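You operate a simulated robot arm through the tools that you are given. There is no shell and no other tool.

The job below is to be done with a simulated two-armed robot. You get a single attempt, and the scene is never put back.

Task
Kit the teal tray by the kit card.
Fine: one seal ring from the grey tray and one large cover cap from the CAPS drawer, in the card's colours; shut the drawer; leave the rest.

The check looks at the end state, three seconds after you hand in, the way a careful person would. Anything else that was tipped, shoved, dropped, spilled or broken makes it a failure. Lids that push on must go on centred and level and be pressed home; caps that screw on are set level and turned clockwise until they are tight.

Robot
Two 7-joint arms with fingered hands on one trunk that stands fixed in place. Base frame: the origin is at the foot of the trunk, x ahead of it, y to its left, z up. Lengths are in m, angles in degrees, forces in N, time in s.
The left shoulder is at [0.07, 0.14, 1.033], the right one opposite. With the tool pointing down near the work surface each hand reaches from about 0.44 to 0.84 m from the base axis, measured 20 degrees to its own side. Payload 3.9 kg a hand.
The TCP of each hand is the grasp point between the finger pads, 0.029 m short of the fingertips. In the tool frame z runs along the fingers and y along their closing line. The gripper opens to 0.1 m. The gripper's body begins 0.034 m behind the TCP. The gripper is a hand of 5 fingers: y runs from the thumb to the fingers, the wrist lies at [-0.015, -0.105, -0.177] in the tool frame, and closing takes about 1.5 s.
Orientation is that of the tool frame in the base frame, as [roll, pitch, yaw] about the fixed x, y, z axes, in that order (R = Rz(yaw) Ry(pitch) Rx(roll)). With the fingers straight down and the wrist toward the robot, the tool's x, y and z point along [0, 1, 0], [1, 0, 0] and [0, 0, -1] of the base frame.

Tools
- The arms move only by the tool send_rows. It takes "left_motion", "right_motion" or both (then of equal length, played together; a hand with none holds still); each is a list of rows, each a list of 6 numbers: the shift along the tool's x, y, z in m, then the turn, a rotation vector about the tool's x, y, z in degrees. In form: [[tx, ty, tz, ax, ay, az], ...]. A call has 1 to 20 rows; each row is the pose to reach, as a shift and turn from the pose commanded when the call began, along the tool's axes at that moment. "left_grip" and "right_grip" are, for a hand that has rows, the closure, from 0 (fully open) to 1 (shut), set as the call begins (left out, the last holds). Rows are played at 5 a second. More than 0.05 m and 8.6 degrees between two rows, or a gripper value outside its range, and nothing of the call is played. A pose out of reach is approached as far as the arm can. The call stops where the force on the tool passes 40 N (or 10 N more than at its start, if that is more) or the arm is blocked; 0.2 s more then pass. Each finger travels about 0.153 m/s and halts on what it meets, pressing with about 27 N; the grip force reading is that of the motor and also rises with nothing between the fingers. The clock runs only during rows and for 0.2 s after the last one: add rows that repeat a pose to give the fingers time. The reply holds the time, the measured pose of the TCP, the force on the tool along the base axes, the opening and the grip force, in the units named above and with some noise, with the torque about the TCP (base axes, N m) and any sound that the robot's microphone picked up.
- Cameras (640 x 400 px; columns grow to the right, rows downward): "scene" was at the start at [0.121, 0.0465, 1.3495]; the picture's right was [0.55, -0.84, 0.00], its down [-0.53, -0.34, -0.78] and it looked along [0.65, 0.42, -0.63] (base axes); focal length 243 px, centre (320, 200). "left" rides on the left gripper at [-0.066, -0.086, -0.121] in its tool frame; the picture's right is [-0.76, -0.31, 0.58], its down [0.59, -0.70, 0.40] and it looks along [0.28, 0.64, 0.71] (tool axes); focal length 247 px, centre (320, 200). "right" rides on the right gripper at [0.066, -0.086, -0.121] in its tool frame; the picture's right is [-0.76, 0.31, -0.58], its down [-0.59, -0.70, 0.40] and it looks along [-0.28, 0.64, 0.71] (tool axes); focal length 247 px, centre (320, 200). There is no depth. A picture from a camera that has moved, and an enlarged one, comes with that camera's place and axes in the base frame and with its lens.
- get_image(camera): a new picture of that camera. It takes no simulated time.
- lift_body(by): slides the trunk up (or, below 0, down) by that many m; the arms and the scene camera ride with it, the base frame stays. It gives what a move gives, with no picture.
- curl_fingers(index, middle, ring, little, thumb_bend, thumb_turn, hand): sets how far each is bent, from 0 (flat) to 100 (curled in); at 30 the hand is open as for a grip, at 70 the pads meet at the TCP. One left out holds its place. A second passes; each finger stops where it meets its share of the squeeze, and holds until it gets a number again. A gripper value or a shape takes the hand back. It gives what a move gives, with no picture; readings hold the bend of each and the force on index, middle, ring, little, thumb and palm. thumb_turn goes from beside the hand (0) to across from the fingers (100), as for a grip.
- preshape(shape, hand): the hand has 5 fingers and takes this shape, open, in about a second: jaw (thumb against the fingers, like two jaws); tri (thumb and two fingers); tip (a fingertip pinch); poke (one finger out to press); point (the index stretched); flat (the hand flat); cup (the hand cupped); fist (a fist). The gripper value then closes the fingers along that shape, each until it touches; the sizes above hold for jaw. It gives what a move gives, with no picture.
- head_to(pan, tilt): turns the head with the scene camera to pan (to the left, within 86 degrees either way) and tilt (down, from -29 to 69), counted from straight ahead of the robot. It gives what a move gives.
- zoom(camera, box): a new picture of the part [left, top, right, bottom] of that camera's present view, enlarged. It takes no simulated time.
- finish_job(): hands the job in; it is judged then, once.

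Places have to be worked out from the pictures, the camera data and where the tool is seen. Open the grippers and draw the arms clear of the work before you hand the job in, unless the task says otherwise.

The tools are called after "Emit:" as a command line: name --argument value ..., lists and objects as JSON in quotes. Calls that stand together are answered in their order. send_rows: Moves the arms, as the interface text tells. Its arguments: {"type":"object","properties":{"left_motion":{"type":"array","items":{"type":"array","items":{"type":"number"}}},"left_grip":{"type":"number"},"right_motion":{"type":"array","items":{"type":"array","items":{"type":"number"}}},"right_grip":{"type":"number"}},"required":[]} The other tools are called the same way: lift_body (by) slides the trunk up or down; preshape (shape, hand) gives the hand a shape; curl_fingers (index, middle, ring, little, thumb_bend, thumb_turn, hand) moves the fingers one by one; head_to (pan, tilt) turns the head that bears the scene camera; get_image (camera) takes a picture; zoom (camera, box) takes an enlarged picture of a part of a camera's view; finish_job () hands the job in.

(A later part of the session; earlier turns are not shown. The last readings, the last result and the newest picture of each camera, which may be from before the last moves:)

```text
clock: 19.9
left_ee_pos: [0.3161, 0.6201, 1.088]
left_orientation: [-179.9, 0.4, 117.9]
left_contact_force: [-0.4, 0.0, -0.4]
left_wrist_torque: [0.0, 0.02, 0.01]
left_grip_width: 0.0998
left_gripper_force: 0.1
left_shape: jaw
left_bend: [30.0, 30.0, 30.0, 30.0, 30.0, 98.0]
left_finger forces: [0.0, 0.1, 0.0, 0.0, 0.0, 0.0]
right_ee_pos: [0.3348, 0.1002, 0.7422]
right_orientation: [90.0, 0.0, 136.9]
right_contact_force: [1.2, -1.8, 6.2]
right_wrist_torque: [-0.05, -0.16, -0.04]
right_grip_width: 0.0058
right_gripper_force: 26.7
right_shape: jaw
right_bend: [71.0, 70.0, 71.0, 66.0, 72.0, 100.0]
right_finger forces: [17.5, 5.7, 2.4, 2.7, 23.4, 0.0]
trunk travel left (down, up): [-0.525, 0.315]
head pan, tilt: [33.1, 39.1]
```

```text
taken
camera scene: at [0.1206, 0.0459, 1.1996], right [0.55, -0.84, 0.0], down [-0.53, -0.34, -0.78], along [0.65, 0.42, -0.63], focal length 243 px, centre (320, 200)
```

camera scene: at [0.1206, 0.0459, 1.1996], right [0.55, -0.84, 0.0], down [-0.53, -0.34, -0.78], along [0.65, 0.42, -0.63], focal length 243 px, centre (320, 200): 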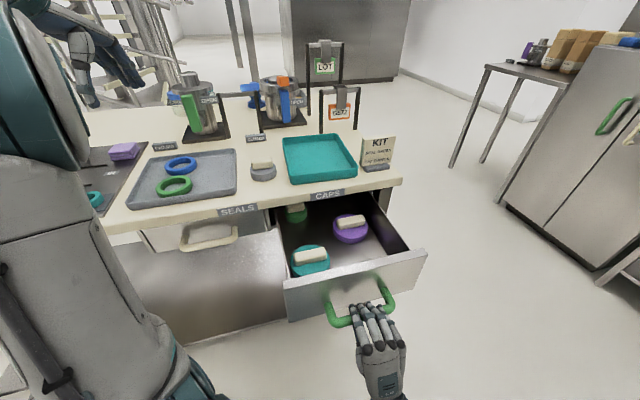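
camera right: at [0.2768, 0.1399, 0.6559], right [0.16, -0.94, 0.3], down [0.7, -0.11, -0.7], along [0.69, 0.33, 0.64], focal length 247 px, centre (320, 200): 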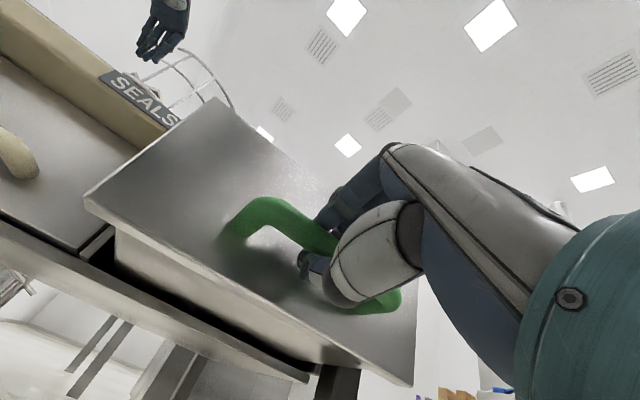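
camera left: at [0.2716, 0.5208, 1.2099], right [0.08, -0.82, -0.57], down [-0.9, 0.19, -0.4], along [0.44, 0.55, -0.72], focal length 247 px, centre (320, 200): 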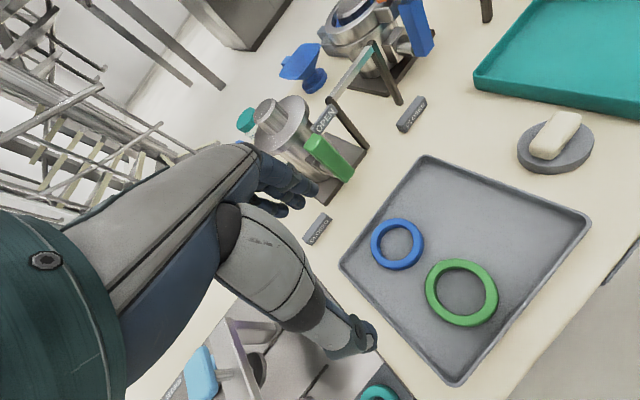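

That went freely. I pull 3 cm more and check the drawer interior.

Emit:
send_rows --right_motion '[[-0.0005, 0, -0.01, 0, 0, 0], [-0.001, 0, -0.02, 0, 0, 0], [-0.001, 0, -0.03, 0, 0, 0], [-0.001, 0, -0.03, 0, 0, 0]]'

Emit:
zoom --camera "scene" --box '[265, 185, 435, 291]'

```text
clock: 20.9
left_ee_pos: [0.3157, 0.6195, 1.088]
left_orientation: [-179.9, 0.3, 117.9]
left_contact_force: [0.6, 0.4, -0.3]
left_wrist_torque: [0.0, 0.01, 0.01]
left_grip_width: 0.0995
left_gripper_force: 0.1
left_shape: jaw
left_bend: [30.0, 30.0, 30.0, 30.0, 30.0, 98.0]
left_finger forces: [0.0, 0.1, 0.0, 0.0, 0.0, 0.1]
right_ee_pos: [0.3138, 0.0765, 0.7413]
right_orientation: [89.9, -0.1, 137.2]
right_contact_force: [0.3, 0.5, 8.1]
right_wrist_torque: [-0.04, -0.19, -0.04]
right_grip_width: 0.0058
right_gripper_force: 26.6
right_shape: jaw
right_bend: [71.0, 70.0, 71.0, 66.0, 72.0, 100.0]
right_finger forces: [18.3, 6.1, 2.6, 2.8, 23.6, 0.0]
trunk travel left (down, up): [-0.525, 0.315]
head pan, tilt: [33.1, 39.1]
```

```text
3.76 times, centred on (350, 238) of scene
camera zoom: at [0.1205, 0.0464, 1.1996], right [0.55, -0.84, 0.0], down [-0.53, -0.34, -0.78], along [0.65, 0.42, -0.63], focal length 913 px, centre (207, 57)
```

zoom: 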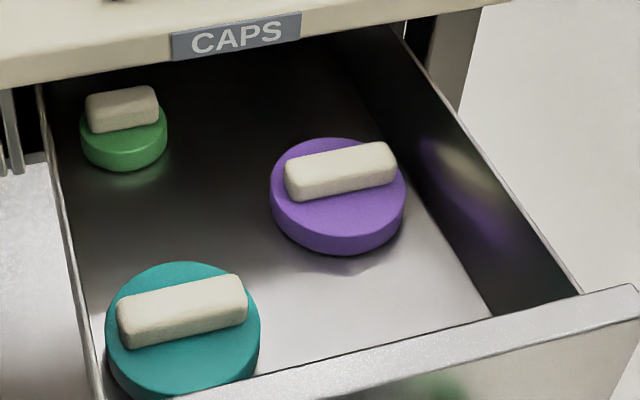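

Now the drawer holds a large teal, a large purple and a small green cap; the purple's grip bar centre is about [0.499, 0.194], clear of the edge. I keep the right hand on the handle and bring the left hand high over the drawer, turned to close across the bar.

Emit:
send_rows --left_motion '[[-0.0466, -0.005, 0, 0, 0, -2], [-0.0932, -0.01, 0, 0, 0, -4], [-0.1398, -0.015, 0, 0, 0, -6], [-0.1864, -0.02, 0, 0, 0, -8], [-0.233, -0.025, 0, 0, 0, -10], [-0.2796, -0.03, 0, 0, 0, -12], [-0.3262, -0.035, 0, 0, 0, -14], [-0.3728, -0.04, 0.01, 0, 0, -16], [-0.4194, -0.045, 0.02, 0, 0, -18], [-0.466, -0.05, 0.03, 0, 0, -20.3]]'

Emit:
get_image --camera "scene"

Emit:
get_image --camera "left"

```text
clock: 23.1
left_ee_pos: [0.5447, 0.1977, 1.0819]
left_orientation: [-178.7, 1.1, 138.9]
left_contact_force: [-0.2, -0.7, 0.8]
left_wrist_torque: [0.02, 0.02, 0.01]
left_grip_width: 0.0996
left_gripper_force: 0.0
left_shape: jaw
left_bend: [30.0, 30.0, 30.0, 30.0, 30.0, 98.0]
left_finger forces: [0.0, 0.1, 0.1, 0.0, 0.0, 0.0]
left hand out of reach, approached as far as the arm can: row 5, 6, 7, 8, 9, 10
right_ee_pos: [0.3152, 0.0766, 0.7405]
right_orientation: [89.9, -0.1, 137.1]
right_contact_force: [-0.5, -0.8, 6.2]
right_wrist_torque: [-0.05, -0.17, -0.03]
right_grip_width: 0.0057
right_gripper_force: 27.4
right_shape: jaw
right_bend: [71.0, 70.0, 71.0, 66.0, 72.0, 100.0]
right_finger forces: [18.0, 5.8, 2.7, 2.8, 23.4, 0.1]
trunk travel left (down, up): [-0.525, 0.315]
head pan, tilt: [33.1, 39.1]
```

```text
taken
camera scene: at [0.1204, 0.0457, 1.1996], right [0.55, -0.84, 0.0], down [-0.53, -0.34, -0.78], along [0.65, 0.42, -0.63], focal length 243 px, centre (320, 200)
```

scene: 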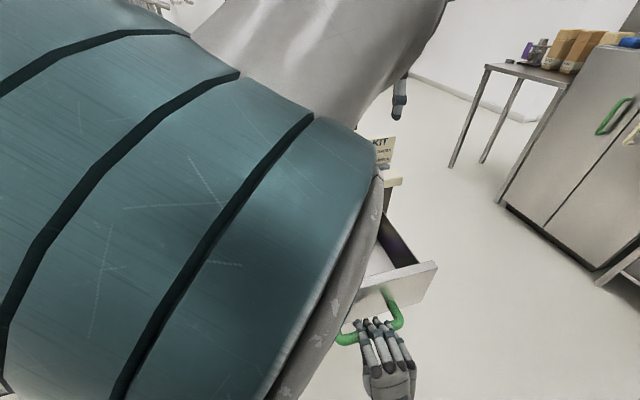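

```text
taken
camera left: at [0.5375, 0.092, 1.205], right [0.37, -0.74, -0.56], down [-0.91, -0.15, -0.39], along [0.21, 0.65, -0.73], focal length 247 px, centre (320, 200)
```

left: 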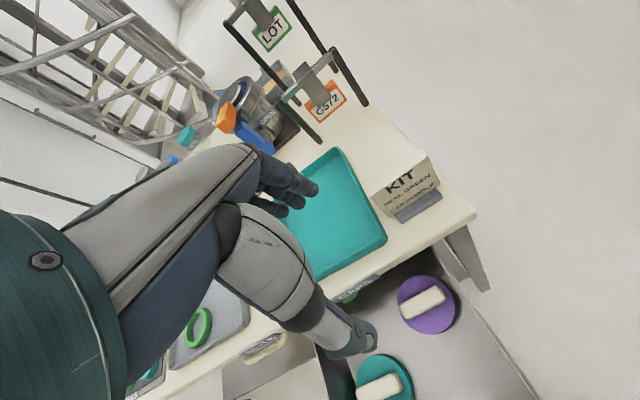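

Triangulating with the left camera puts the purple bar at about [0.532, 0.206, 0.75], n≈0.51 — still a bit close to the edge. I try easing the drawer out 3 cm more.

Emit:
send_rows --right_motion '[[-0.0003, 0, -0.01, 0, 0, 0], [-0.0006, 0, -0.02, 0, 0, 0], [-0.0009, 0, -0.03, 0, 0, 0], [-0.0009, 0, -0.03, 0, 0, 0]]'

Emit:
get_image --camera "left"

```text
clock: 24.1
left_ee_pos: [0.5435, 0.195, 1.0825]
left_orientation: [-178.8, 1.2, 138.5]
left_contact_force: [0.3, 0.5, 0.2]
left_wrist_torque: [0.0, 0.0, 0.0]
left_grip_width: 0.0998
left_gripper_force: 0.1
left_shape: jaw
left_bend: [30.0, 30.0, 30.0, 30.0, 30.0, 98.0]
left_finger forces: [0.0, 0.1, 0.0, 0.1, 0.0, 0.1]
right_ee_pos: [0.2946, 0.0541, 0.7424]
right_orientation: [90.0, 0.0, 137.2]
right_contact_force: [0.7, 0.8, 5.5]
right_wrist_torque: [-0.05, -0.15, 0.03]
right_grip_width: 0.0059
right_gripper_force: 27.3
right_shape: jaw
right_bend: [71.0, 70.0, 71.0, 66.0, 72.0, 100.0]
right_finger forces: [17.3, 5.5, 2.4, 2.7, 23.8, 0.0]
trunk travel left (down, up): [-0.525, 0.315]
head pan, tilt: [33.1, 39.1]
```

```text
taken
camera left: at [0.5359, 0.0898, 1.2061], right [0.36, -0.75, -0.55], down [-0.91, -0.15, -0.4], along [0.21, 0.65, -0.73], focal length 247 px, centre (320, 200)
```

left: 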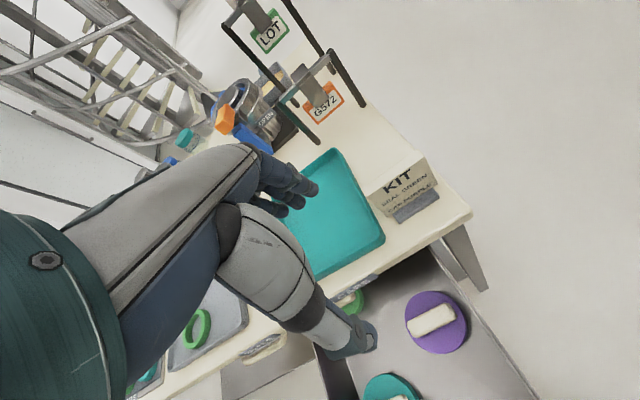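

The drawer came freely; the purple bar is now near [0.510, 0.184, 0.75] (n≈0.477), ~7 cm clear of the edge. I test lowering the left hand a little to see how it tracks.

Emit:
send_rows --left_motion '[[0, 0, 0.03, 0, 0, 0], [0, 0, 0.06, 0, 0, 0], [0, 0, 0.09, 0, 0, 0]]'

```text
clock: 24.9
left_ee_pos: [0.5645, 0.1991, 0.9901]
left_orientation: [-178.7, 1.1, 138.8]
left_contact_force: [-0.4, -0.6, 0.1]
left_wrist_torque: [0.0, 0.0, -0.03]
left_grip_width: 0.0998
left_gripper_force: 0.1
left_shape: jaw
left_bend: [30.0, 30.0, 30.0, 30.0, 30.0, 98.0]
left_finger forces: [0.1, 0.1, 0.0, 0.0, 0.0, 0.0]
left hand out of reach, approached as far as the arm can: row 1, 2, 3
right_ee_pos: [0.2948, 0.0557, 0.7408]
right_orientation: [90.0, -0.1, 137.0]
right_contact_force: [0.4, 0.5, 5.2]
right_wrist_torque: [-0.07, -0.15, -0.01]
right_grip_width: 0.006
right_gripper_force: 27.0
right_shape: jaw
right_bend: [71.0, 70.0, 71.0, 66.0, 73.0, 100.0]
right_finger forces: [17.2, 5.3, 2.3, 2.6, 23.9, 0.0]
trunk travel left (down, up): [-0.525, 0.315]
head pan, tilt: [33.1, 39.1]
```

The left arm is limited because the trunk is low and the cap is close in. I'll release the handle with the right hand first, opening fully before moving.

Emit:
send_rows --right_motion '[[0, 0, 0, 0, 0, 0], [0, 0, 0, 0, 0, 0], [0, 0, 0, 0, 0, 0], [0, 0, 0, 0, 0, 0], [0, 0, 0, 0, 0, 0], [0, 0, 0, 0, 0, 0]]' --right_grip 0

Emit:
get_image --camera "scene"

Emit:
get_image --camera "right"

```text
clock: 26.4
left_ee_pos: [0.5633, 0.1948, 0.9941]
left_orientation: [-178.7, 1.1, 138.5]
left_contact_force: [0.5, 0.4, 0.3]
left_wrist_torque: [0.0, 0.01, 0.0]
left_grip_width: 0.0999
left_gripper_force: 0.1
left_shape: jaw
left_bend: [30.0, 30.0, 30.0, 30.0, 30.0, 98.0]
left_finger forces: [0.0, 0.1, 0.0, 0.0, 0.1, 0.0]
right_ee_pos: [0.2968, 0.0546, 0.7422]
right_orientation: [90.0, -0.1, 137.0]
right_contact_force: [0.3, -0.7, 0.4]
right_wrist_torque: [-0.01, 0.0, 0.01]
right_grip_width: 0.0999
right_gripper_force: 0.2
right_shape: jaw
right_bend: [30.0, 30.0, 30.0, 30.0, 30.0, 98.0]
right_finger forces: [0.1, 0.1, 0.1, 0.1, 0.1, 0.0]
trunk travel left (down, up): [-0.525, 0.315]
head pan, tilt: [33.1, 39.1]
```

```text
taken
camera scene: at [0.121, 0.0464, 1.1995], right [0.55, -0.84, 0.0], down [-0.53, -0.34, -0.78], along [0.65, 0.42, -0.63], focal length 243 px, centre (320, 200)
```

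scene: 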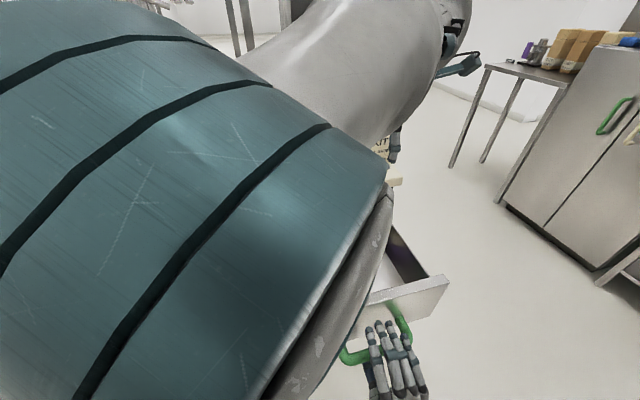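

```text
taken
camera right: at [0.1649, 0.012, 0.6557], right [0.16, -0.94, 0.31], down [0.7, -0.11, -0.7], along [0.69, 0.33, 0.64], focal length 247 px, centre (320, 200)
```

right: 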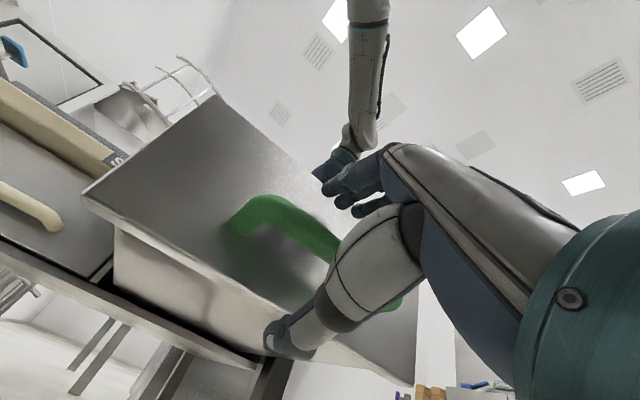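

Released, and the drawer stayed put. I slide the right hand sideways (+e) out of the handle, since straight back would crowd the body.

Emit:
send_rows --right_motion '[[0, 0, -0.015, 0, 0, 0], [-0.03, 0, -0.02, 0, 0, 0], [-0.06, 0, -0.02, 0, 0, 0], [-0.09, 0, -0.02, 0, 0, 0], [-0.12, 0, -0.02, 0, 0, 0], [-0.15, 0, -0.02, 0, 0, 0], [-0.18, 0, -0.02, 0, 0, 0]]'

Emit:
get_image --camera "scene"

Emit:
get_image --camera "left"

```text
clock: 27.9
left_ee_pos: [0.5647, 0.1958, 0.9928]
left_orientation: [-178.6, 1.0, 138.5]
left_contact_force: [0.4, -0.8, 0.0]
left_wrist_torque: [0.0, 0.02, 0.0]
left_grip_width: 0.0994
left_gripper_force: 0.0
left_shape: jaw
left_bend: [30.0, 30.0, 30.0, 30.0, 30.0, 98.0]
left_finger forces: [0.0, 0.1, 0.0, 0.1, 0.1, 0.1]
right_ee_pos: [0.4123, -0.082, 0.7409]
right_orientation: [90.0, -0.1, 137.2]
right_contact_force: [-0.1, -0.7, -0.1]
right_wrist_torque: [0.01, -0.02, 0.01]
right_grip_width: 0.0997
right_gripper_force: 0.0
right_shape: jaw
right_bend: [30.0, 30.0, 30.0, 30.0, 30.0, 98.0]
right_finger forces: [0.1, 0.0, 0.1, 0.0, 0.1, 0.1]
trunk travel left (down, up): [-0.525, 0.315]
head pan, tilt: [33.1, 39.1]
```

```text
taken
camera scene: at [0.1211, 0.0463, 1.1995], right [0.55, -0.84, 0.0], down [-0.53, -0.34, -0.78], along [0.65, 0.42, -0.63], focal length 243 px, centre (320, 200)
```

scene: 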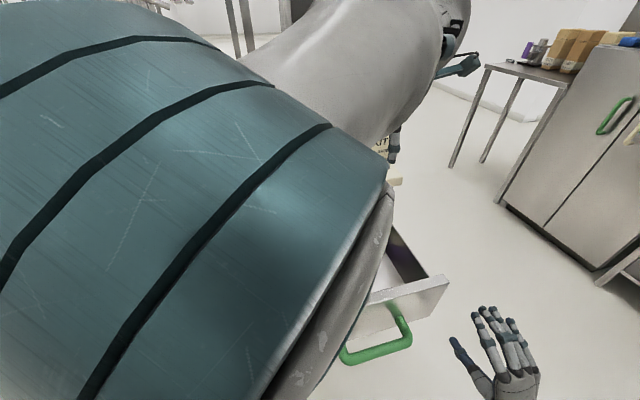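

```text
taken
camera left: at [0.5567, 0.0904, 1.117], right [0.36, -0.75, -0.55], down [-0.91, -0.15, -0.39], along [0.21, 0.65, -0.73], focal length 247 px, centre (320, 200)
```

left: 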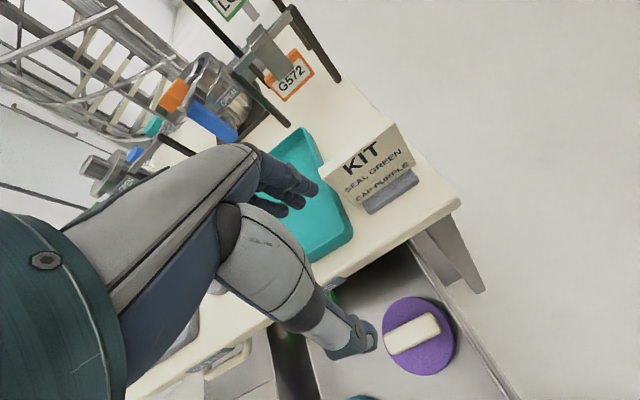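

The right hand is free of the handle. The cap suits the right arm better (its natural direction matches the table normal), so I raise the trunk back 0.15 m and then move the left arm away.

Emit:
lift_body --by 0.15

Emit:
send_rows --left_motion '[[0.02, 0, 0, 0, 0, 0], [0.05, 0, 0, 0, 0, 0]]'

```text
clock: 29.7
left_ee_pos: [0.5635, 0.1949, 1.1432]
left_orientation: [-178.6, 1.2, 138.5]
left_contact_force: [0.2, -0.6, 0.4]
left_wrist_torque: [0.0, 0.03, 0.03]
left_grip_width: 0.0998
left_gripper_force: 0.1
left_shape: jaw
left_bend: [30.0, 30.0, 30.0, 30.0, 30.0, 98.0]
left_finger forces: [0.0, 0.0, 0.1, 0.0, 0.0, 0.0]
right_ee_pos: [0.4123, -0.0819, 0.8905]
right_orientation: [90.0, -0.1, 137.0]
right_contact_force: [0.4, 0.6, 1.0]
right_wrist_torque: [0.0, -0.03, 0.0]
right_grip_width: 0.0999
right_gripper_force: 0.1
right_shape: jaw
right_bend: [30.0, 30.0, 30.0, 30.0, 30.0, 98.0]
right_finger forces: [0.0, 0.0, 0.0, 0.0, 0.0, 0.1]
trunk travel left (down, up): [-0.675, 0.165]
head pan, tilt: [33.1, 39.1]
```

```text
clock: 30.3
left_ee_pos: [0.56, 0.2286, 1.1269]
left_orientation: [-178.8, 1.5, 138.1]
left_contact_force: [0.4, -0.5, 0.3]
left_wrist_torque: [-0.06, 0.02, -0.01]
left_grip_width: 0.0997
left_gripper_force: 0.0
left_shape: jaw
left_bend: [30.0, 30.0, 30.0, 30.0, 30.0, 98.0]
left_finger forces: [0.0, 0.0, 0.1, 0.1, 0.0, 0.1]
left hand out of reach, approached as far as the arm can: row 1, 2
right_ee_pos: [0.4121, -0.0811, 0.891]
right_orientation: [90.0, 0.0, 137.1]
right_contact_force: [-0.4, 0.3, 0.2]
right_wrist_torque: [-0.02, -0.03, -0.02]
right_grip_width: 0.0998
right_gripper_force: 0.0
right_shape: jaw
right_bend: [30.0, 30.0, 30.0, 30.0, 30.0, 98.0]
right_finger forces: [0.1, 0.1, 0.0, 0.2, 0.0, 0.1]
trunk travel left (down, up): [-0.675, 0.165]
head pan, tilt: [33.1, 39.1]
```

The left hand tracks an out-of-reach command; I now send it back out to its free spot on the left, above the grey tray side, restoring yaw.

Emit:
send_rows --left_motion '[[0.041, 0.02, -0.009, 0, 0, 2.2], [0.082, 0.041, -0.018, 0, 0, 4.4], [0.123, 0.061, -0.027, 0, 0, 6.7], [0.164, 0.081, -0.036, 0, 0, 8.9], [0.205, 0.101, -0.046, 0, 0, 11.1], [0.246, 0.122, -0.055, 0, 0, 13.3], [0.287, 0.142, -0.064, 0, 0, 15.5], [0.328, 0.162, -0.073, 0, 0, 17.8], [0.369, 0.183, -0.082, 0, 0, 20], [0.369, 0.183, -0.082, 0, 0, 20]]'

Emit:
get_image --camera "scene"

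```text
clock: 32.5
left_ee_pos: [0.4064, 0.6082, 1.2039]
left_orientation: [-179.8, 0.2, 118.1]
left_contact_force: [-0.4, -0.3, -0.5]
left_wrist_torque: [0.02, -0.01, 0.02]
left_grip_width: 0.0999
left_gripper_force: 0.0
left_shape: jaw
left_bend: [30.0, 30.0, 30.0, 30.0, 30.0, 98.0]
left_finger forces: [0.0, 0.0, 0.0, 0.1, 0.0, 0.1]
left hand out of reach, approached as far as the arm can: row 1, 2
right_ee_pos: [0.4131, -0.0823, 0.89]
right_orientation: [89.9, -0.2, 137.2]
right_contact_force: [0.6, -0.1, 0.6]
right_wrist_torque: [-0.01, 0.0, 0.04]
right_grip_width: 0.1
right_gripper_force: 0.1
right_shape: jaw
right_bend: [30.0, 30.0, 30.0, 30.0, 30.0, 98.0]
right_finger forces: [0.0, 0.1, 0.0, 0.1, 0.0, 0.1]
trunk travel left (down, up): [-0.675, 0.165]
head pan, tilt: [33.1, 39.1]
```

```text
taken
camera scene: at [0.1214, 0.0448, 1.3495], right [0.55, -0.84, 0.0], down [-0.53, -0.34, -0.78], along [0.65, 0.42, -0.63], focal length 243 px, centre (320, 200)
```

scene: 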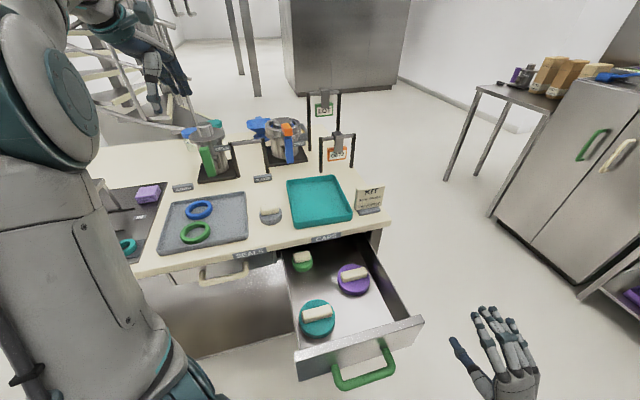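

Now the open drawer is fully visible. I zoom in to refine the purple cap's position.

Emit:
zoom --camera "scene" --box '[275, 225, 435, 325]'

```text
4.00 times, centred on (355, 275) of scene
camera zoom: at [0.1214, 0.0448, 1.3495], right [0.55, -0.84, 0.0], down [-0.53, -0.34, -0.78], along [0.65, 0.42, -0.63], focal length 970 px, centre (180, -100)
```

zoom: 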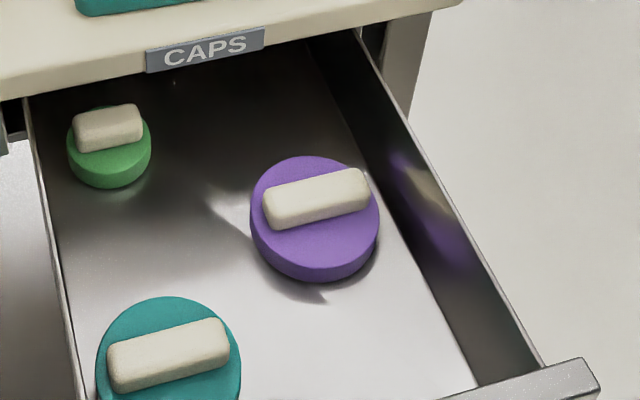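

The purple bar top centre is about [0.510, 0.183, 0.755], ~25 mm wide, running along the table edge; disc top z≈0.737. I bring the right hand up over the drawer while turning it to point straight down.

Emit:
send_rows --right_motion '[[0.0112, 0.012, 0.0166, 8.2, 0, 0], [0.0223, 0.024, 0.0333, 16.4, 0, 0], [0.0335, 0.036, 0.0499, 24.5, 0, 0], [0.0447, 0.048, 0.0665, 32.7, 0, 0], [0.0559, 0.06, 0.0832, 40.9, 0, 0], [0.067, 0.072, 0.0998, 49.1, 0, 0], [0.0782, 0.082, 0.1165, 57.3, 0, 0], [0.0894, 0.092, 0.1331, 65.5, 0, 0], [0.1006, 0.1, 0.1497, 73.6, 0, 0], [0.1117, 0.106, 0.1664, 81.8, 0, 0], [0.1229, 0.11, 0.183, 90, 0, 0]]'

Emit:
get_image --camera "scene"

Emit:
get_image --camera "right"

```text
clock: 34.9
left_ee_pos: [0.4069, 0.6108, 1.2007]
left_orientation: [-179.7, 0.4, 118.4]
left_contact_force: [0.1, 0.5, 0.2]
left_wrist_torque: [0.0, -0.01, -0.03]
left_grip_width: 0.0998
left_gripper_force: 0.1
left_shape: jaw
left_bend: [30.0, 30.0, 30.0, 30.0, 30.0, 98.0]
left_finger forces: [0.1, 0.0, 0.1, 0.0, 0.1, 0.0]
right_ee_pos: [0.4476, 0.1377, 1.0002]
right_orientation: [180.0, -0.1, 137.0]
right_contact_force: [-0.3, -0.5, -0.4]
right_wrist_torque: [-0.01, -0.02, -0.03]
right_grip_width: 0.0999
right_gripper_force: 0.1
right_shape: jaw
right_bend: [30.0, 30.0, 30.0, 30.0, 30.0, 98.0]
right_finger forces: [0.1, 0.1, 0.0, 0.0, 0.0, 0.0]
right hand out of reach, approached as far as the arm can: row 4, 5
trunk travel left (down, up): [-0.675, 0.165]
head pan, tilt: [33.1, 39.1]
```

```text
taken
camera scene: at [0.1216, 0.0481, 1.3493], right [0.55, -0.84, 0.0], down [-0.53, -0.35, -0.78], along [0.65, 0.42, -0.63], focal length 243 px, centre (320, 200)
```

scene: 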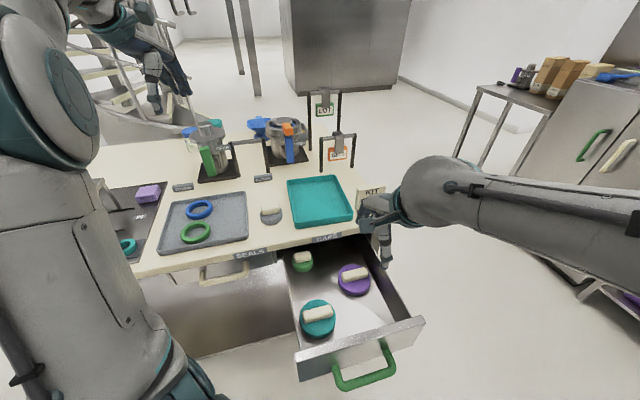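

```text
taken
camera right: at [0.3422, 0.1215, 1.122], right [0.76, -0.29, 0.58], down [-0.05, -0.92, -0.4], along [0.64, 0.28, -0.71], focal length 247 px, centre (320, 200)
```

right: 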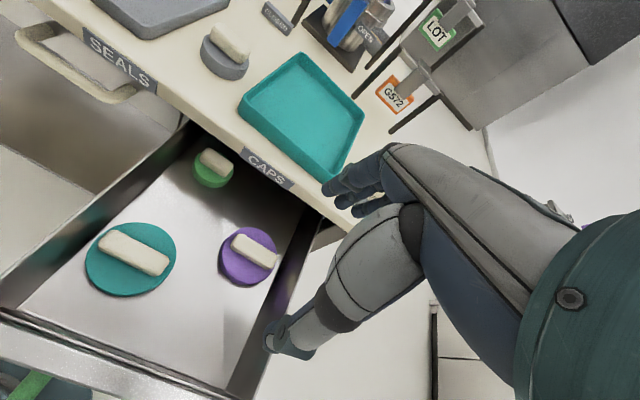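

The right camera gives the bar at [0.509, 0.185, 0.755], consistent. I partially close the hand to ~6 cm and lower it over the bar, stopping above it to check.

Emit:
send_rows --right_motion '[[0.0005, 0.02, 0.03, 0, 0, 0], [0.001, 0.04, 0.06, 0, 0, 0], [0.0015, 0.06, 0.09, 0, 0, 0], [0.0015, 0.0771, 0.12, 0, 0, 0], [0.0015, 0.0771, 0.15, 0, 0, 0], [0.0015, 0.0771, 0.15, 0, 0, 0]]' --right_grip 0.4

Emit:
zoom --camera "scene" --box '[265, 190, 435, 296]'

Emit:
get_image --camera "right"

```text
clock: 36.5
left_ee_pos: [0.4067, 0.6105, 1.2037]
left_orientation: [-179.7, 0.2, 118.3]
left_contact_force: [-0.2, 0.3, -1.0]
left_wrist_torque: [-0.01, 0.02, -0.02]
left_grip_width: 0.0996
left_gripper_force: 0.1
left_shape: jaw
left_bend: [30.0, 30.0, 30.0, 30.0, 30.0, 98.0]
left_finger forces: [0.0, 0.0, 0.0, 0.0, 0.1, 0.0]
right_ee_pos: [0.5166, 0.1857, 0.8816]
right_orientation: [176.9, -2.2, 134.8]
right_contact_force: [-0.2, -0.8, 0.5]
right_wrist_torque: [-0.01, 0.03, 0.02]
right_grip_width: 0.0601
right_gripper_force: 0.0
right_shape: jaw
right_bend: [39.0, 39.0, 73.0, 44.0, 30.0, 100.0]
right_finger forces: [0.0, 0.0, 0.0, 0.1, 0.0, 0.0]
trunk travel left (down, up): [-0.675, 0.165]
head pan, tilt: [33.1, 39.1]
stopped in row 6 (right hand): the arm was blocked; the commanded pose is now the measured one
```

```text
3.76 times, centred on (350, 243) of scene
camera zoom: at [0.1212, 0.0458, 1.3495], right [0.55, -0.84, 0.0], down [-0.53, -0.34, -0.78], along [0.65, 0.42, -0.63], focal length 913 px, centre (207, 38)
```

zoom: 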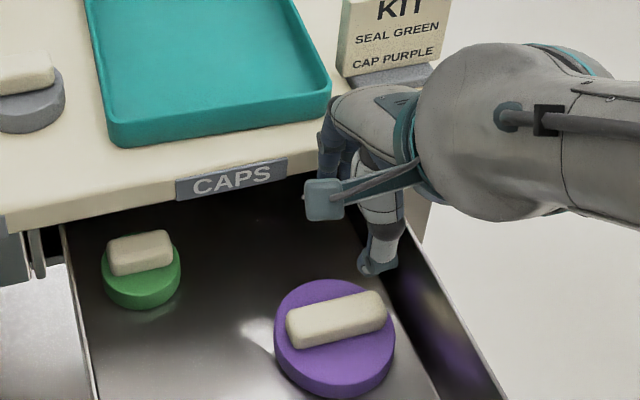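

```text
taken
camera right: at [0.4082, 0.1643, 0.9992], right [0.74, -0.36, 0.56], down [-0.08, -0.89, -0.46], along [0.66, 0.3, -0.69], focal length 247 px, centre (320, 200)
```

right: 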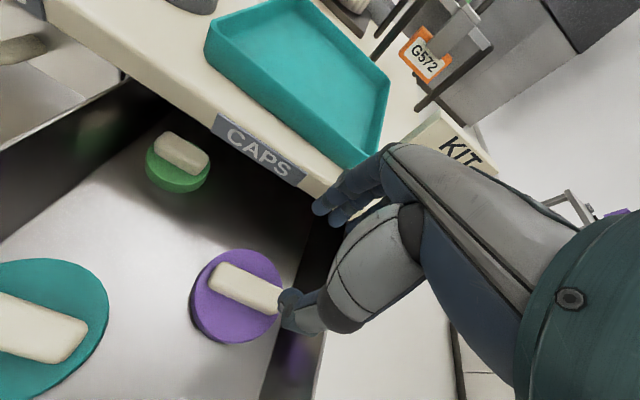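

The arm reports being blocked slightly off target (no tool force). I look at the full scene to see whether anything is touching.

Emit:
get_image --camera "scene"

Emit:
zoom --camera "scene" --box '[330, 170, 430, 232]'

Emit:
get_image --camera "left"

```text
taken
camera scene: at [0.1212, 0.0458, 1.3495], right [0.55, -0.84, 0.0], down [-0.53, -0.34, -0.78], along [0.65, 0.42, -0.63], focal length 243 px, centre (320, 200)
```

scene: 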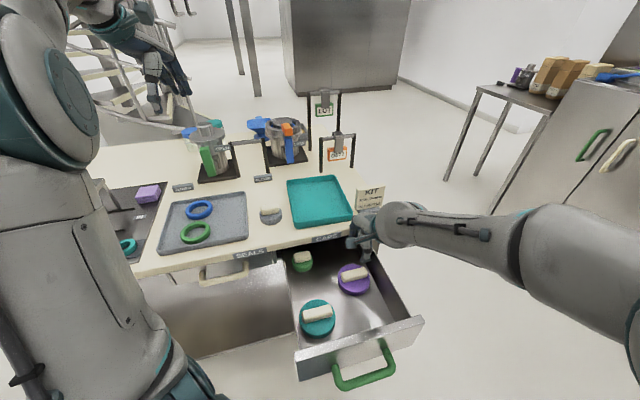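

```text
6.40 times, centred on (380, 201) of scene
camera zoom: at [0.1212, 0.0458, 1.3495], right [0.55, -0.84, 0.0], down [-0.53, -0.34, -0.78], along [0.65, 0.42, -0.63], focal length 1552 px, centre (-64, 194)
```

zoom: 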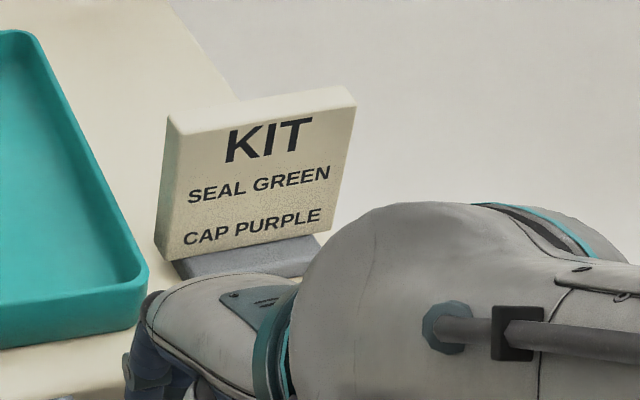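

```text
taken
camera left: at [0.3622, 0.5111, 1.3243], right [0.09, -0.82, -0.57], down [-0.9, 0.18, -0.4], along [0.43, 0.55, -0.72], focal length 247 px, centre (320, 200)
```

left: 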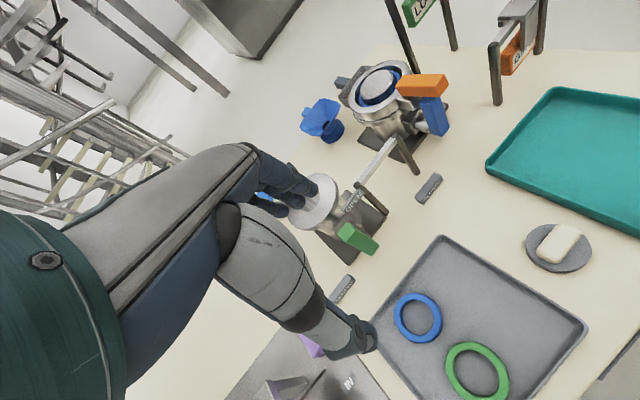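

Nothing visible is touching the card or tray. The ring finger reads an odd bend of 73, so I reopen the hand in place and re-read.

Emit:
send_rows --right_motion '[[0, 0, -0.02, 0, 0, 0], [0, 0, -0.03, 0, 0, 0], [0, 0, -0.03, 0, 0, 0], [0, 0, -0.03, 0, 0, 0]]' --right_grip 0

Emit:
get_image --camera "right"

```text
clock: 37.5
left_ee_pos: [0.4061, 0.6095, 1.2023]
left_orientation: [-179.9, 0.4, 118.2]
left_contact_force: [-0.2, -0.3, 0.8]
left_wrist_torque: [-0.02, 0.01, 0.0]
left_grip_width: 0.1
left_gripper_force: 0.1
left_shape: jaw
left_bend: [30.0, 30.0, 30.0, 30.0, 30.0, 98.0]
left_finger forces: [0.1, 0.0, 0.0, 0.0, 0.0, 0.0]
right_ee_pos: [0.5138, 0.1837, 0.9081]
right_orientation: [177.1, -2.0, 135.1]
right_contact_force: [-0.3, -0.3, 0.5]
right_wrist_torque: [0.01, 0.02, 0.05]
right_grip_width: 0.0999
right_gripper_force: 0.1
right_shape: jaw
right_bend: [30.0, 30.0, 30.0, 30.0, 30.0, 98.0]
right_finger forces: [0.0, 0.1, 0.0, 0.1, 0.0, 0.0]
trunk travel left (down, up): [-0.675, 0.165]
head pan, tilt: [33.1, 39.1]
```

```text
taken
camera right: at [0.4063, 0.164, 1.0272], right [0.75, -0.35, 0.56], down [-0.08, -0.89, -0.45], along [0.66, 0.3, -0.69], focal length 247 px, centre (320, 200)
```

right: 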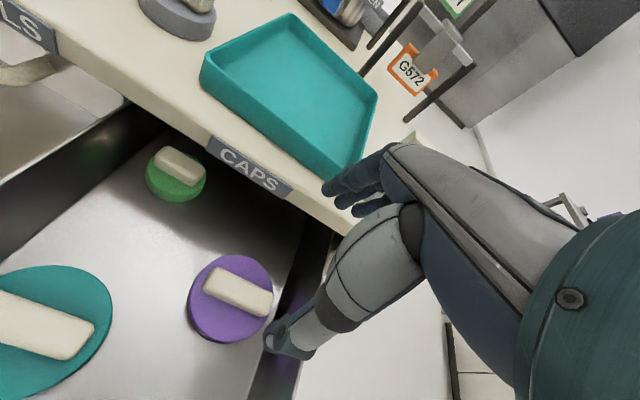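

Comparing the picture with the edge line, the open fingers' outer side sits right at the table edge, so they probably brushed it. I back off 4 cm toward me and test the partial closure in free air.

Emit:
send_rows --right_motion '[[0, -0.02, -0.01, 0, 0, 0], [0, -0.04, -0.02, 0, 0, 0], [0, -0.04, -0.02, 0, 0, 0], [0, -0.04, -0.02, 0, 0, 0], [0, -0.04, -0.02, 0, 0, 0]]' --right_grip 0.4

Emit:
get_image --camera "right"

Emit:
zoom --camera "scene" --box '[290, 180, 410, 255]'

```text
clock: 38.7
left_ee_pos: [0.4061, 0.6106, 1.2028]
left_orientation: [-179.7, 0.4, 118.3]
left_contact_force: [0.4, 0.5, -0.5]
left_wrist_torque: [0.01, -0.01, 0.02]
left_grip_width: 0.1
left_gripper_force: 0.0
left_shape: jaw
left_bend: [30.0, 30.0, 30.0, 30.0, 30.0, 98.0]
left_finger forces: [0.0, 0.1, 0.0, 0.1, 0.0, 0.0]
right_ee_pos: [0.485, 0.1547, 0.9272]
right_orientation: [177.1, -1.9, 135.1]
right_contact_force: [0.8, 0.5, -1.0]
right_wrist_torque: [0.05, -0.01, 0.0]
right_grip_width: 0.0601
right_gripper_force: 0.0
right_shape: jaw
right_bend: [40.0, 39.0, 73.0, 44.0, 30.0, 100.0]
right_finger forces: [0.0, 0.1, 0.0, 0.0, 0.0, 0.1]
trunk travel left (down, up): [-0.675, 0.165]
head pan, tilt: [33.1, 39.1]
```

```text
taken
camera right: at [0.3773, 0.1343, 1.0454], right [0.75, -0.35, 0.56], down [-0.08, -0.89, -0.45], along [0.66, 0.3, -0.69], focal length 247 px, centre (320, 200)
```

right: 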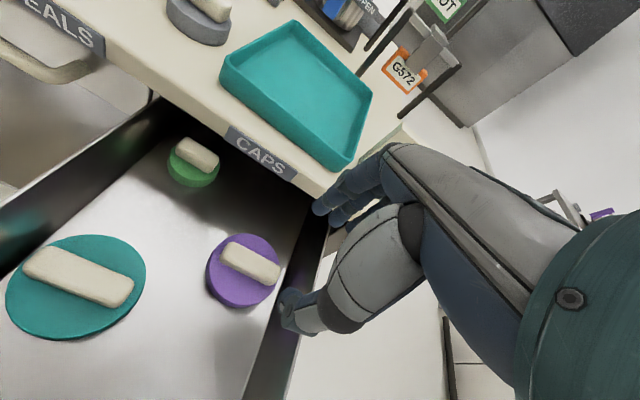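

```text
5.33 times, centred on (350, 218) of scene
camera zoom: at [0.1212, 0.0465, 1.3495], right [0.55, -0.84, 0.0], down [-0.53, -0.34, -0.78], along [0.65, 0.42, -0.63], focal length 1294 px, centre (160, 107)
```

zoom: 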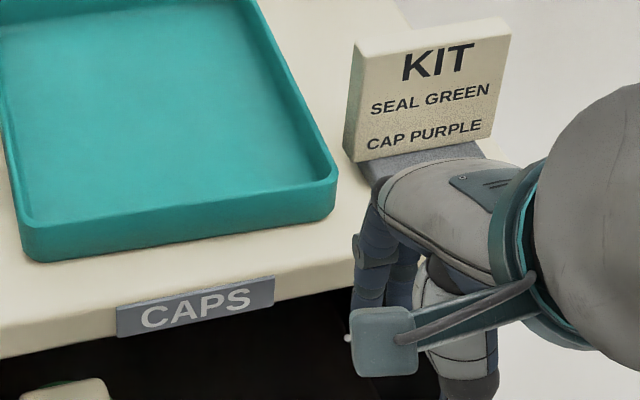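

Partial closure is symmetric (fine); the knuckles bulge beyond the fingers and had rested on the table edge. I tilt the hand 12° so it leans back from the edge, and will descend along its own axis.

Emit:
send_rows --right_motion '[[0.0077, 0.001, 0.01, -4.53, -0.82, -1.07], [0.0153, 0.0021, 0.0209, -9.06, -1.64, -2.14], [0.0153, 0.0021, 0.0209, -9.06, -1.64, -2.14]]'

Emit:
get_image --camera "right"

```text
clock: 39.5
left_ee_pos: [0.406, 0.6104, 1.2021]
left_orientation: [-179.9, 0.3, 118.3]
left_contact_force: [-0.3, 0.5, 0.3]
left_wrist_torque: [0.0, 0.0, -0.02]
left_grip_width: 0.0999
left_gripper_force: 0.1
left_shape: jaw
left_bend: [30.0, 30.0, 30.0, 30.0, 30.0, 98.0]
left_finger forces: [0.0, 0.0, 0.1, 0.0, 0.0, 0.1]
right_ee_pos: [0.475, 0.1683, 0.906]
right_orientation: [167.9, 0.0, 136.9]
right_contact_force: [0.2, -0.3, -0.3]
right_wrist_torque: [0.01, 0.02, 0.02]
right_grip_width: 0.0601
right_gripper_force: 0.0
right_shape: jaw
right_bend: [40.0, 39.0, 73.0, 44.0, 30.0, 100.0]
right_finger forces: [0.1, 0.0, 0.0, 0.1, 0.1, 0.0]
trunk travel left (down, up): [-0.675, 0.165]
head pan, tilt: [33.1, 39.1]
```

```text
taken
camera right: at [0.3544, 0.1344, 1.0065], right [0.68, -0.39, 0.63], down [0.02, -0.84, -0.54], along [0.74, 0.37, -0.56], focal length 247 px, centre (320, 200)
```

right: 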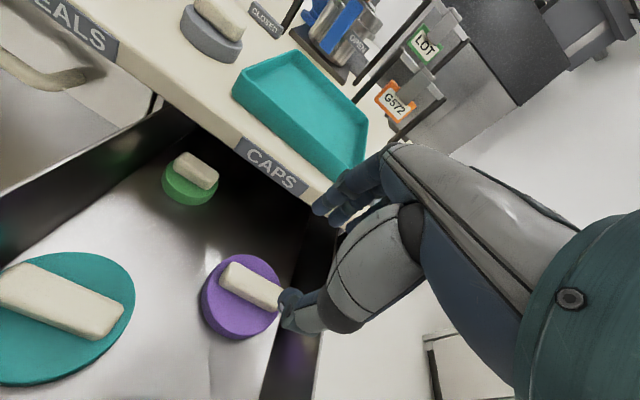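

Orientation is as planned and the bar re-measures at about [0.508, 0.186]. I descend along the tool axis most of the way, then check.

Emit:
send_rows --right_motion '[[0, 0, 0.03, 0, 0, 0], [0, 0, 0.06, 0, 0, 0], [0, 0, 0.09, 0, 0, 0], [0, 0, 0.105, 0, 0, 0], [0, 0, 0.105, 0, 0, 0]]'

Emit:
get_image --camera "right"

Emit:
zoom --camera "scene" --box '[290, 200, 430, 288]'

```text
clock: 40.7
left_ee_pos: [0.4058, 0.6103, 1.2027]
left_orientation: [-179.8, 0.4, 118.3]
left_contact_force: [-0.6, 0.1, -0.7]
left_wrist_torque: [-0.01, 0.01, -0.02]
left_grip_width: 0.0999
left_gripper_force: 0.1
left_shape: jaw
left_bend: [30.0, 30.0, 30.0, 30.0, 30.0, 98.0]
left_finger forces: [0.1, 0.0, 0.0, 0.0, 0.1, 0.0]
right_ee_pos: [0.5045, 0.18, 0.8218]
right_orientation: [166.0, -1.9, 134.9]
right_contact_force: [-0.6, 0.7, 0.7]
right_wrist_torque: [0.03, -0.01, -0.02]
right_grip_width: 0.0603
right_gripper_force: 0.0
right_shape: jaw
right_bend: [40.0, 39.0, 73.0, 44.0, 30.0, 100.0]
right_finger forces: [0.1, 0.0, 0.0, 0.0, 0.0, 0.0]
trunk travel left (down, up): [-0.675, 0.165]
head pan, tilt: [33.1, 39.1]
```

```text
taken
camera right: at [0.382, 0.1457, 0.9204], right [0.66, -0.44, 0.61], down [-0.01, -0.82, -0.58], along [0.75, 0.37, -0.55], focal length 247 px, centre (320, 200)
```

right: 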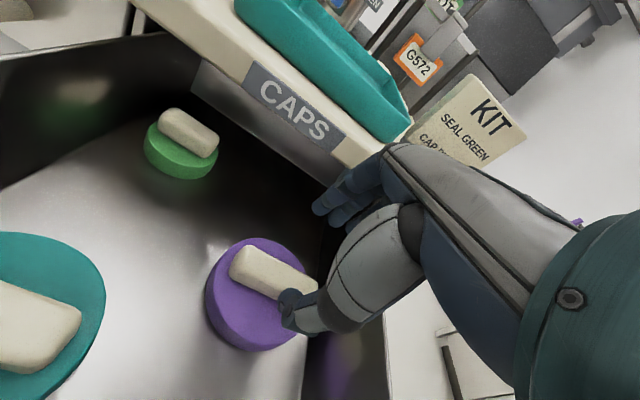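

```text
4.55 times, centred on (360, 244) of scene
camera zoom: at [0.1205, 0.0463, 1.3496], right [0.55, -0.84, 0.0], down [-0.53, -0.34, -0.78], along [0.65, 0.42, -0.63], focal length 1103 px, centre (138, 0)
```

zoom: 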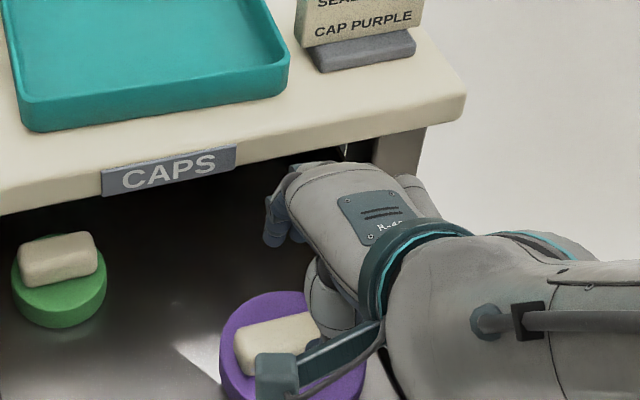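

The same small deviation appears again without any force: it occurs when the wrist drops below shoulder height, i.e. an arm limit. I retract both hands a bit and lower the trunk 0.15 m so the wrist stays above the shoulder.

Emit:
send_rows --right_motion '[[0, 0, -0.04, 0, 0, 0], [0, 0, -0.08, 0, 0, 0], [0, -0.01, -0.12, 0, 0, 0], [0, -0.02, -0.16, 0, 0, 0], [0, -0.03, -0.2, 0, 0, 0]]' --left_motion '[[0, -0.02, 0, 0, 0, 0], [0, -0.04, 0, 0, 0, 0], [0, -0.06, 0, 0, 0, 0], [0, -0.08, -0.01, 0, 0, 0], [0, -0.1, -0.02, 0, 0, 0]]'

Emit:
lift_body --by -0.15

Emit:
get_image --camera "scene"

Emit:
get_image --camera "right"

```text
clock: 41.9
left_ee_pos: [0.3166, 0.5607, 1.2232]
left_orientation: [-179.8, 0.3, 118.3]
left_contact_force: [-0.3, 0.5, 0.0]
left_wrist_torque: [0.02, -0.05, 0.0]
left_grip_width: 0.0997
left_gripper_force: 0.0
left_shape: jaw
left_bend: [30.0, 30.0, 30.0, 30.0, 30.0, 98.0]
left_finger forces: [0.0, 0.0, 0.0, 0.1, 0.0, 0.0]
right_ee_pos: [0.4421, 0.1323, 0.9932]
right_orientation: [167.9, -0.2, 136.9]
right_contact_force: [-0.1, -0.6, 0.2]
right_wrist_torque: [0.02, -0.02, 0.01]
right_grip_width: 0.0602
right_gripper_force: 0.2
right_shape: jaw
right_bend: [39.0, 39.0, 73.0, 44.0, 30.0, 100.0]
right_finger forces: [0.0, 0.0, 0.0, 0.0, 0.1, 0.0]
trunk travel left (down, up): [-0.675, 0.165]
head pan, tilt: [33.1, 39.1]
```

```text
clock: 43.6
left_ee_pos: [0.3185, 0.5633, 1.0719]
left_orientation: [-179.8, 0.4, 118.2]
left_contact_force: [-0.4, -0.3, 0.2]
left_wrist_torque: [-0.01, -0.02, -0.01]
left_grip_width: 0.0998
left_gripper_force: 0.1
left_shape: jaw
left_bend: [30.0, 30.0, 30.0, 30.0, 30.0, 98.0]
left_finger forces: [0.0, 0.1, 0.0, 0.1, 0.0, 0.1]
right_ee_pos: [0.443, 0.1337, 0.8421]
right_orientation: [168.0, -0.1, 136.9]
right_contact_force: [0.2, 0.3, 0.0]
right_wrist_torque: [0.0, 0.03, 0.0]
right_grip_width: 0.06
right_gripper_force: 0.0
right_shape: jaw
right_bend: [39.0, 39.0, 73.0, 44.0, 30.0, 100.0]
right_finger forces: [0.0, 0.0, 0.0, 0.0, 0.0, 0.0]
trunk travel left (down, up): [-0.525, 0.315]
head pan, tilt: [33.1, 39.1]
```

```text
taken
camera scene: at [0.1209, 0.0464, 1.1996], right [0.55, -0.84, 0.0], down [-0.53, -0.34, -0.78], along [0.65, 0.42, -0.63], focal length 243 px, centre (320, 200)
```

scene: 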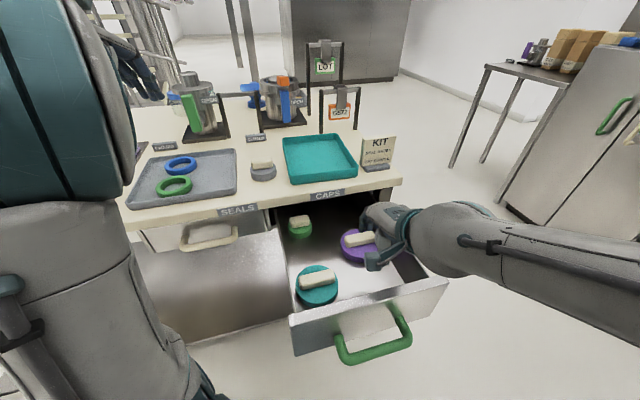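

```text
taken
camera right: at [0.3218, 0.0997, 0.9432], right [0.68, -0.39, 0.63], down [0.02, -0.84, -0.54], along [0.74, 0.37, -0.56], focal length 247 px, centre (320, 200)
```

right: 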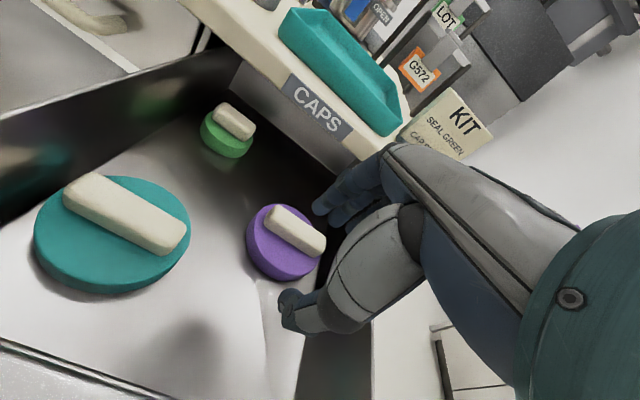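

Tracking is exact again. The bar re-measures at ~[0.507, 0.185]. I move over it and descend along the tool axis, stopping ~2.5 cm short to verify.

Emit:
send_rows --right_motion '[[-0.0003, 0.03, 0.008, 0, 0, 0], [-0.0006, 0.0602, 0.0164, 0, 0, 0], [-0.0006, 0.0602, 0.04, 0, 0, 0], [-0.0006, 0.0602, 0.06, 0, 0, 0], [-0.0006, 0.0602, 0.06, 0, 0, 0]]'

Emit:
get_image --camera "right"

Emit:
zoom --camera "scene" --box '[290, 180, 430, 268]'

```text
clock: 44.9
left_ee_pos: [0.3174, 0.5632, 1.0725]
left_orientation: [-179.8, 0.4, 118.4]
left_contact_force: [0.0, -0.3, -0.6]
left_wrist_torque: [-0.01, -0.01, 0.01]
left_grip_width: 0.1
left_gripper_force: 0.1
left_shape: jaw
left_bend: [30.0, 30.0, 30.0, 30.0, 30.0, 98.0]
left_finger forces: [0.0, 0.1, 0.1, 0.2, 0.0, 0.1]
right_ee_pos: [0.4926, 0.1846, 0.7957]
right_orientation: [168.1, 0.0, 137.0]
right_contact_force: [0.3, -0.3, 0.0]
right_wrist_torque: [-0.04, 0.01, -0.01]
right_grip_width: 0.0601
right_gripper_force: 0.1
right_shape: jaw
right_bend: [39.0, 39.0, 73.0, 44.0, 30.0, 100.0]
right_finger forces: [0.0, 0.1, 0.0, 0.0, 0.1, 0.0]
trunk travel left (down, up): [-0.525, 0.315]
head pan, tilt: [33.1, 39.1]
```

```text
taken
camera right: at [0.3711, 0.1509, 0.8969], right [0.68, -0.39, 0.63], down [0.02, -0.84, -0.54], along [0.74, 0.37, -0.56], focal length 247 px, centre (320, 200)
```

right: 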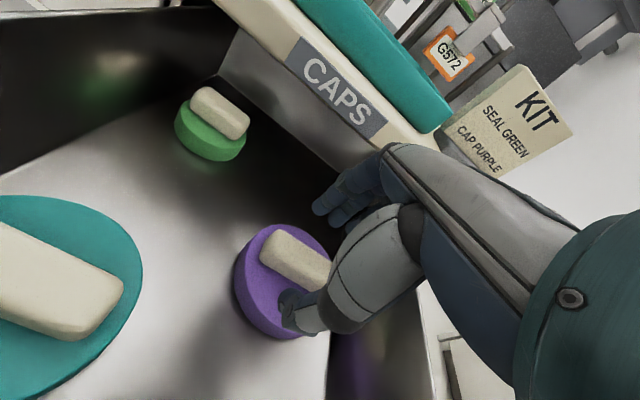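

```text
4.55 times, centred on (360, 224) of scene
camera zoom: at [0.1208, 0.0463, 1.1995], right [0.55, -0.84, 0.0], down [-0.53, -0.34, -0.78], along [0.65, 0.42, -0.63], focal length 1103 px, centre (138, 91)
```

zoom: 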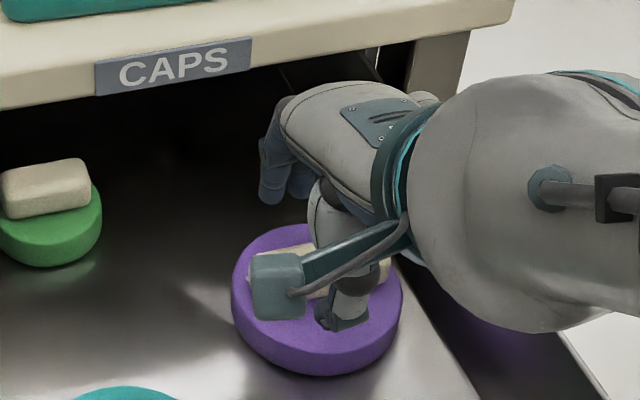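

The bar lies centred between thumb and fingertips. I descend the last 2.5 cm.

Emit:
send_rows --right_motion '[[0, 0, 0.012, 0, 0, 0], [0, 0, 0.02, 0, 0, 0], [0, 0, 0.026, 0, 0, 0], [0, 0, 0.026, 0, 0, 0]]'

Emit:
get_image --camera "right"

```text
clock: 45.9
left_ee_pos: [0.3181, 0.5619, 1.0737]
left_orientation: [-179.7, 0.4, 118.3]
left_contact_force: [0.0, -0.3, 0.9]
left_wrist_torque: [0.02, 0.0, 0.0]
left_grip_width: 0.0999
left_gripper_force: 0.1
left_shape: jaw
left_bend: [30.0, 30.0, 30.0, 30.0, 30.0, 98.0]
left_finger forces: [0.0, 0.1, 0.1, 0.0, 0.0, 0.0]
right_ee_pos: [0.4951, 0.1893, 0.7729]
right_orientation: [167.7, 0.0, 136.8]
right_contact_force: [0.5, -0.5, 10.4]
right_wrist_torque: [-0.18, 0.22, -0.01]
right_grip_width: 0.0601
right_gripper_force: 0.1
right_shape: jaw
right_bend: [39.0, 39.0, 73.0, 44.0, 32.0, 100.0]
right_finger forces: [0.1, 0.0, 0.1, 0.1, 10.9, 0.1]
trunk travel left (down, up): [-0.525, 0.315]
head pan, tilt: [33.1, 39.1]
```

```text
taken
camera right: at [0.374, 0.1551, 0.8725], right [0.67, -0.39, 0.63], down [0.02, -0.84, -0.54], along [0.74, 0.37, -0.56], focal length 247 px, centre (320, 200)
```

right: 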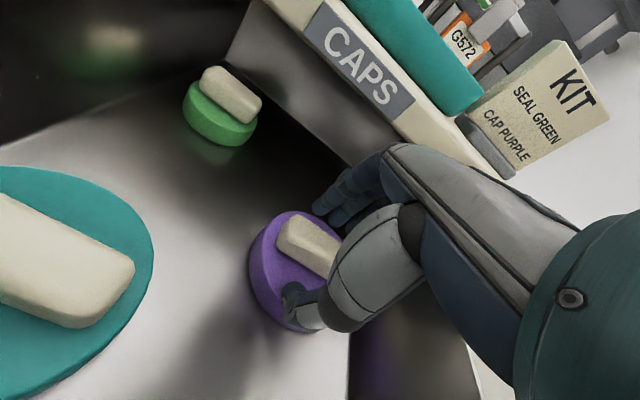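

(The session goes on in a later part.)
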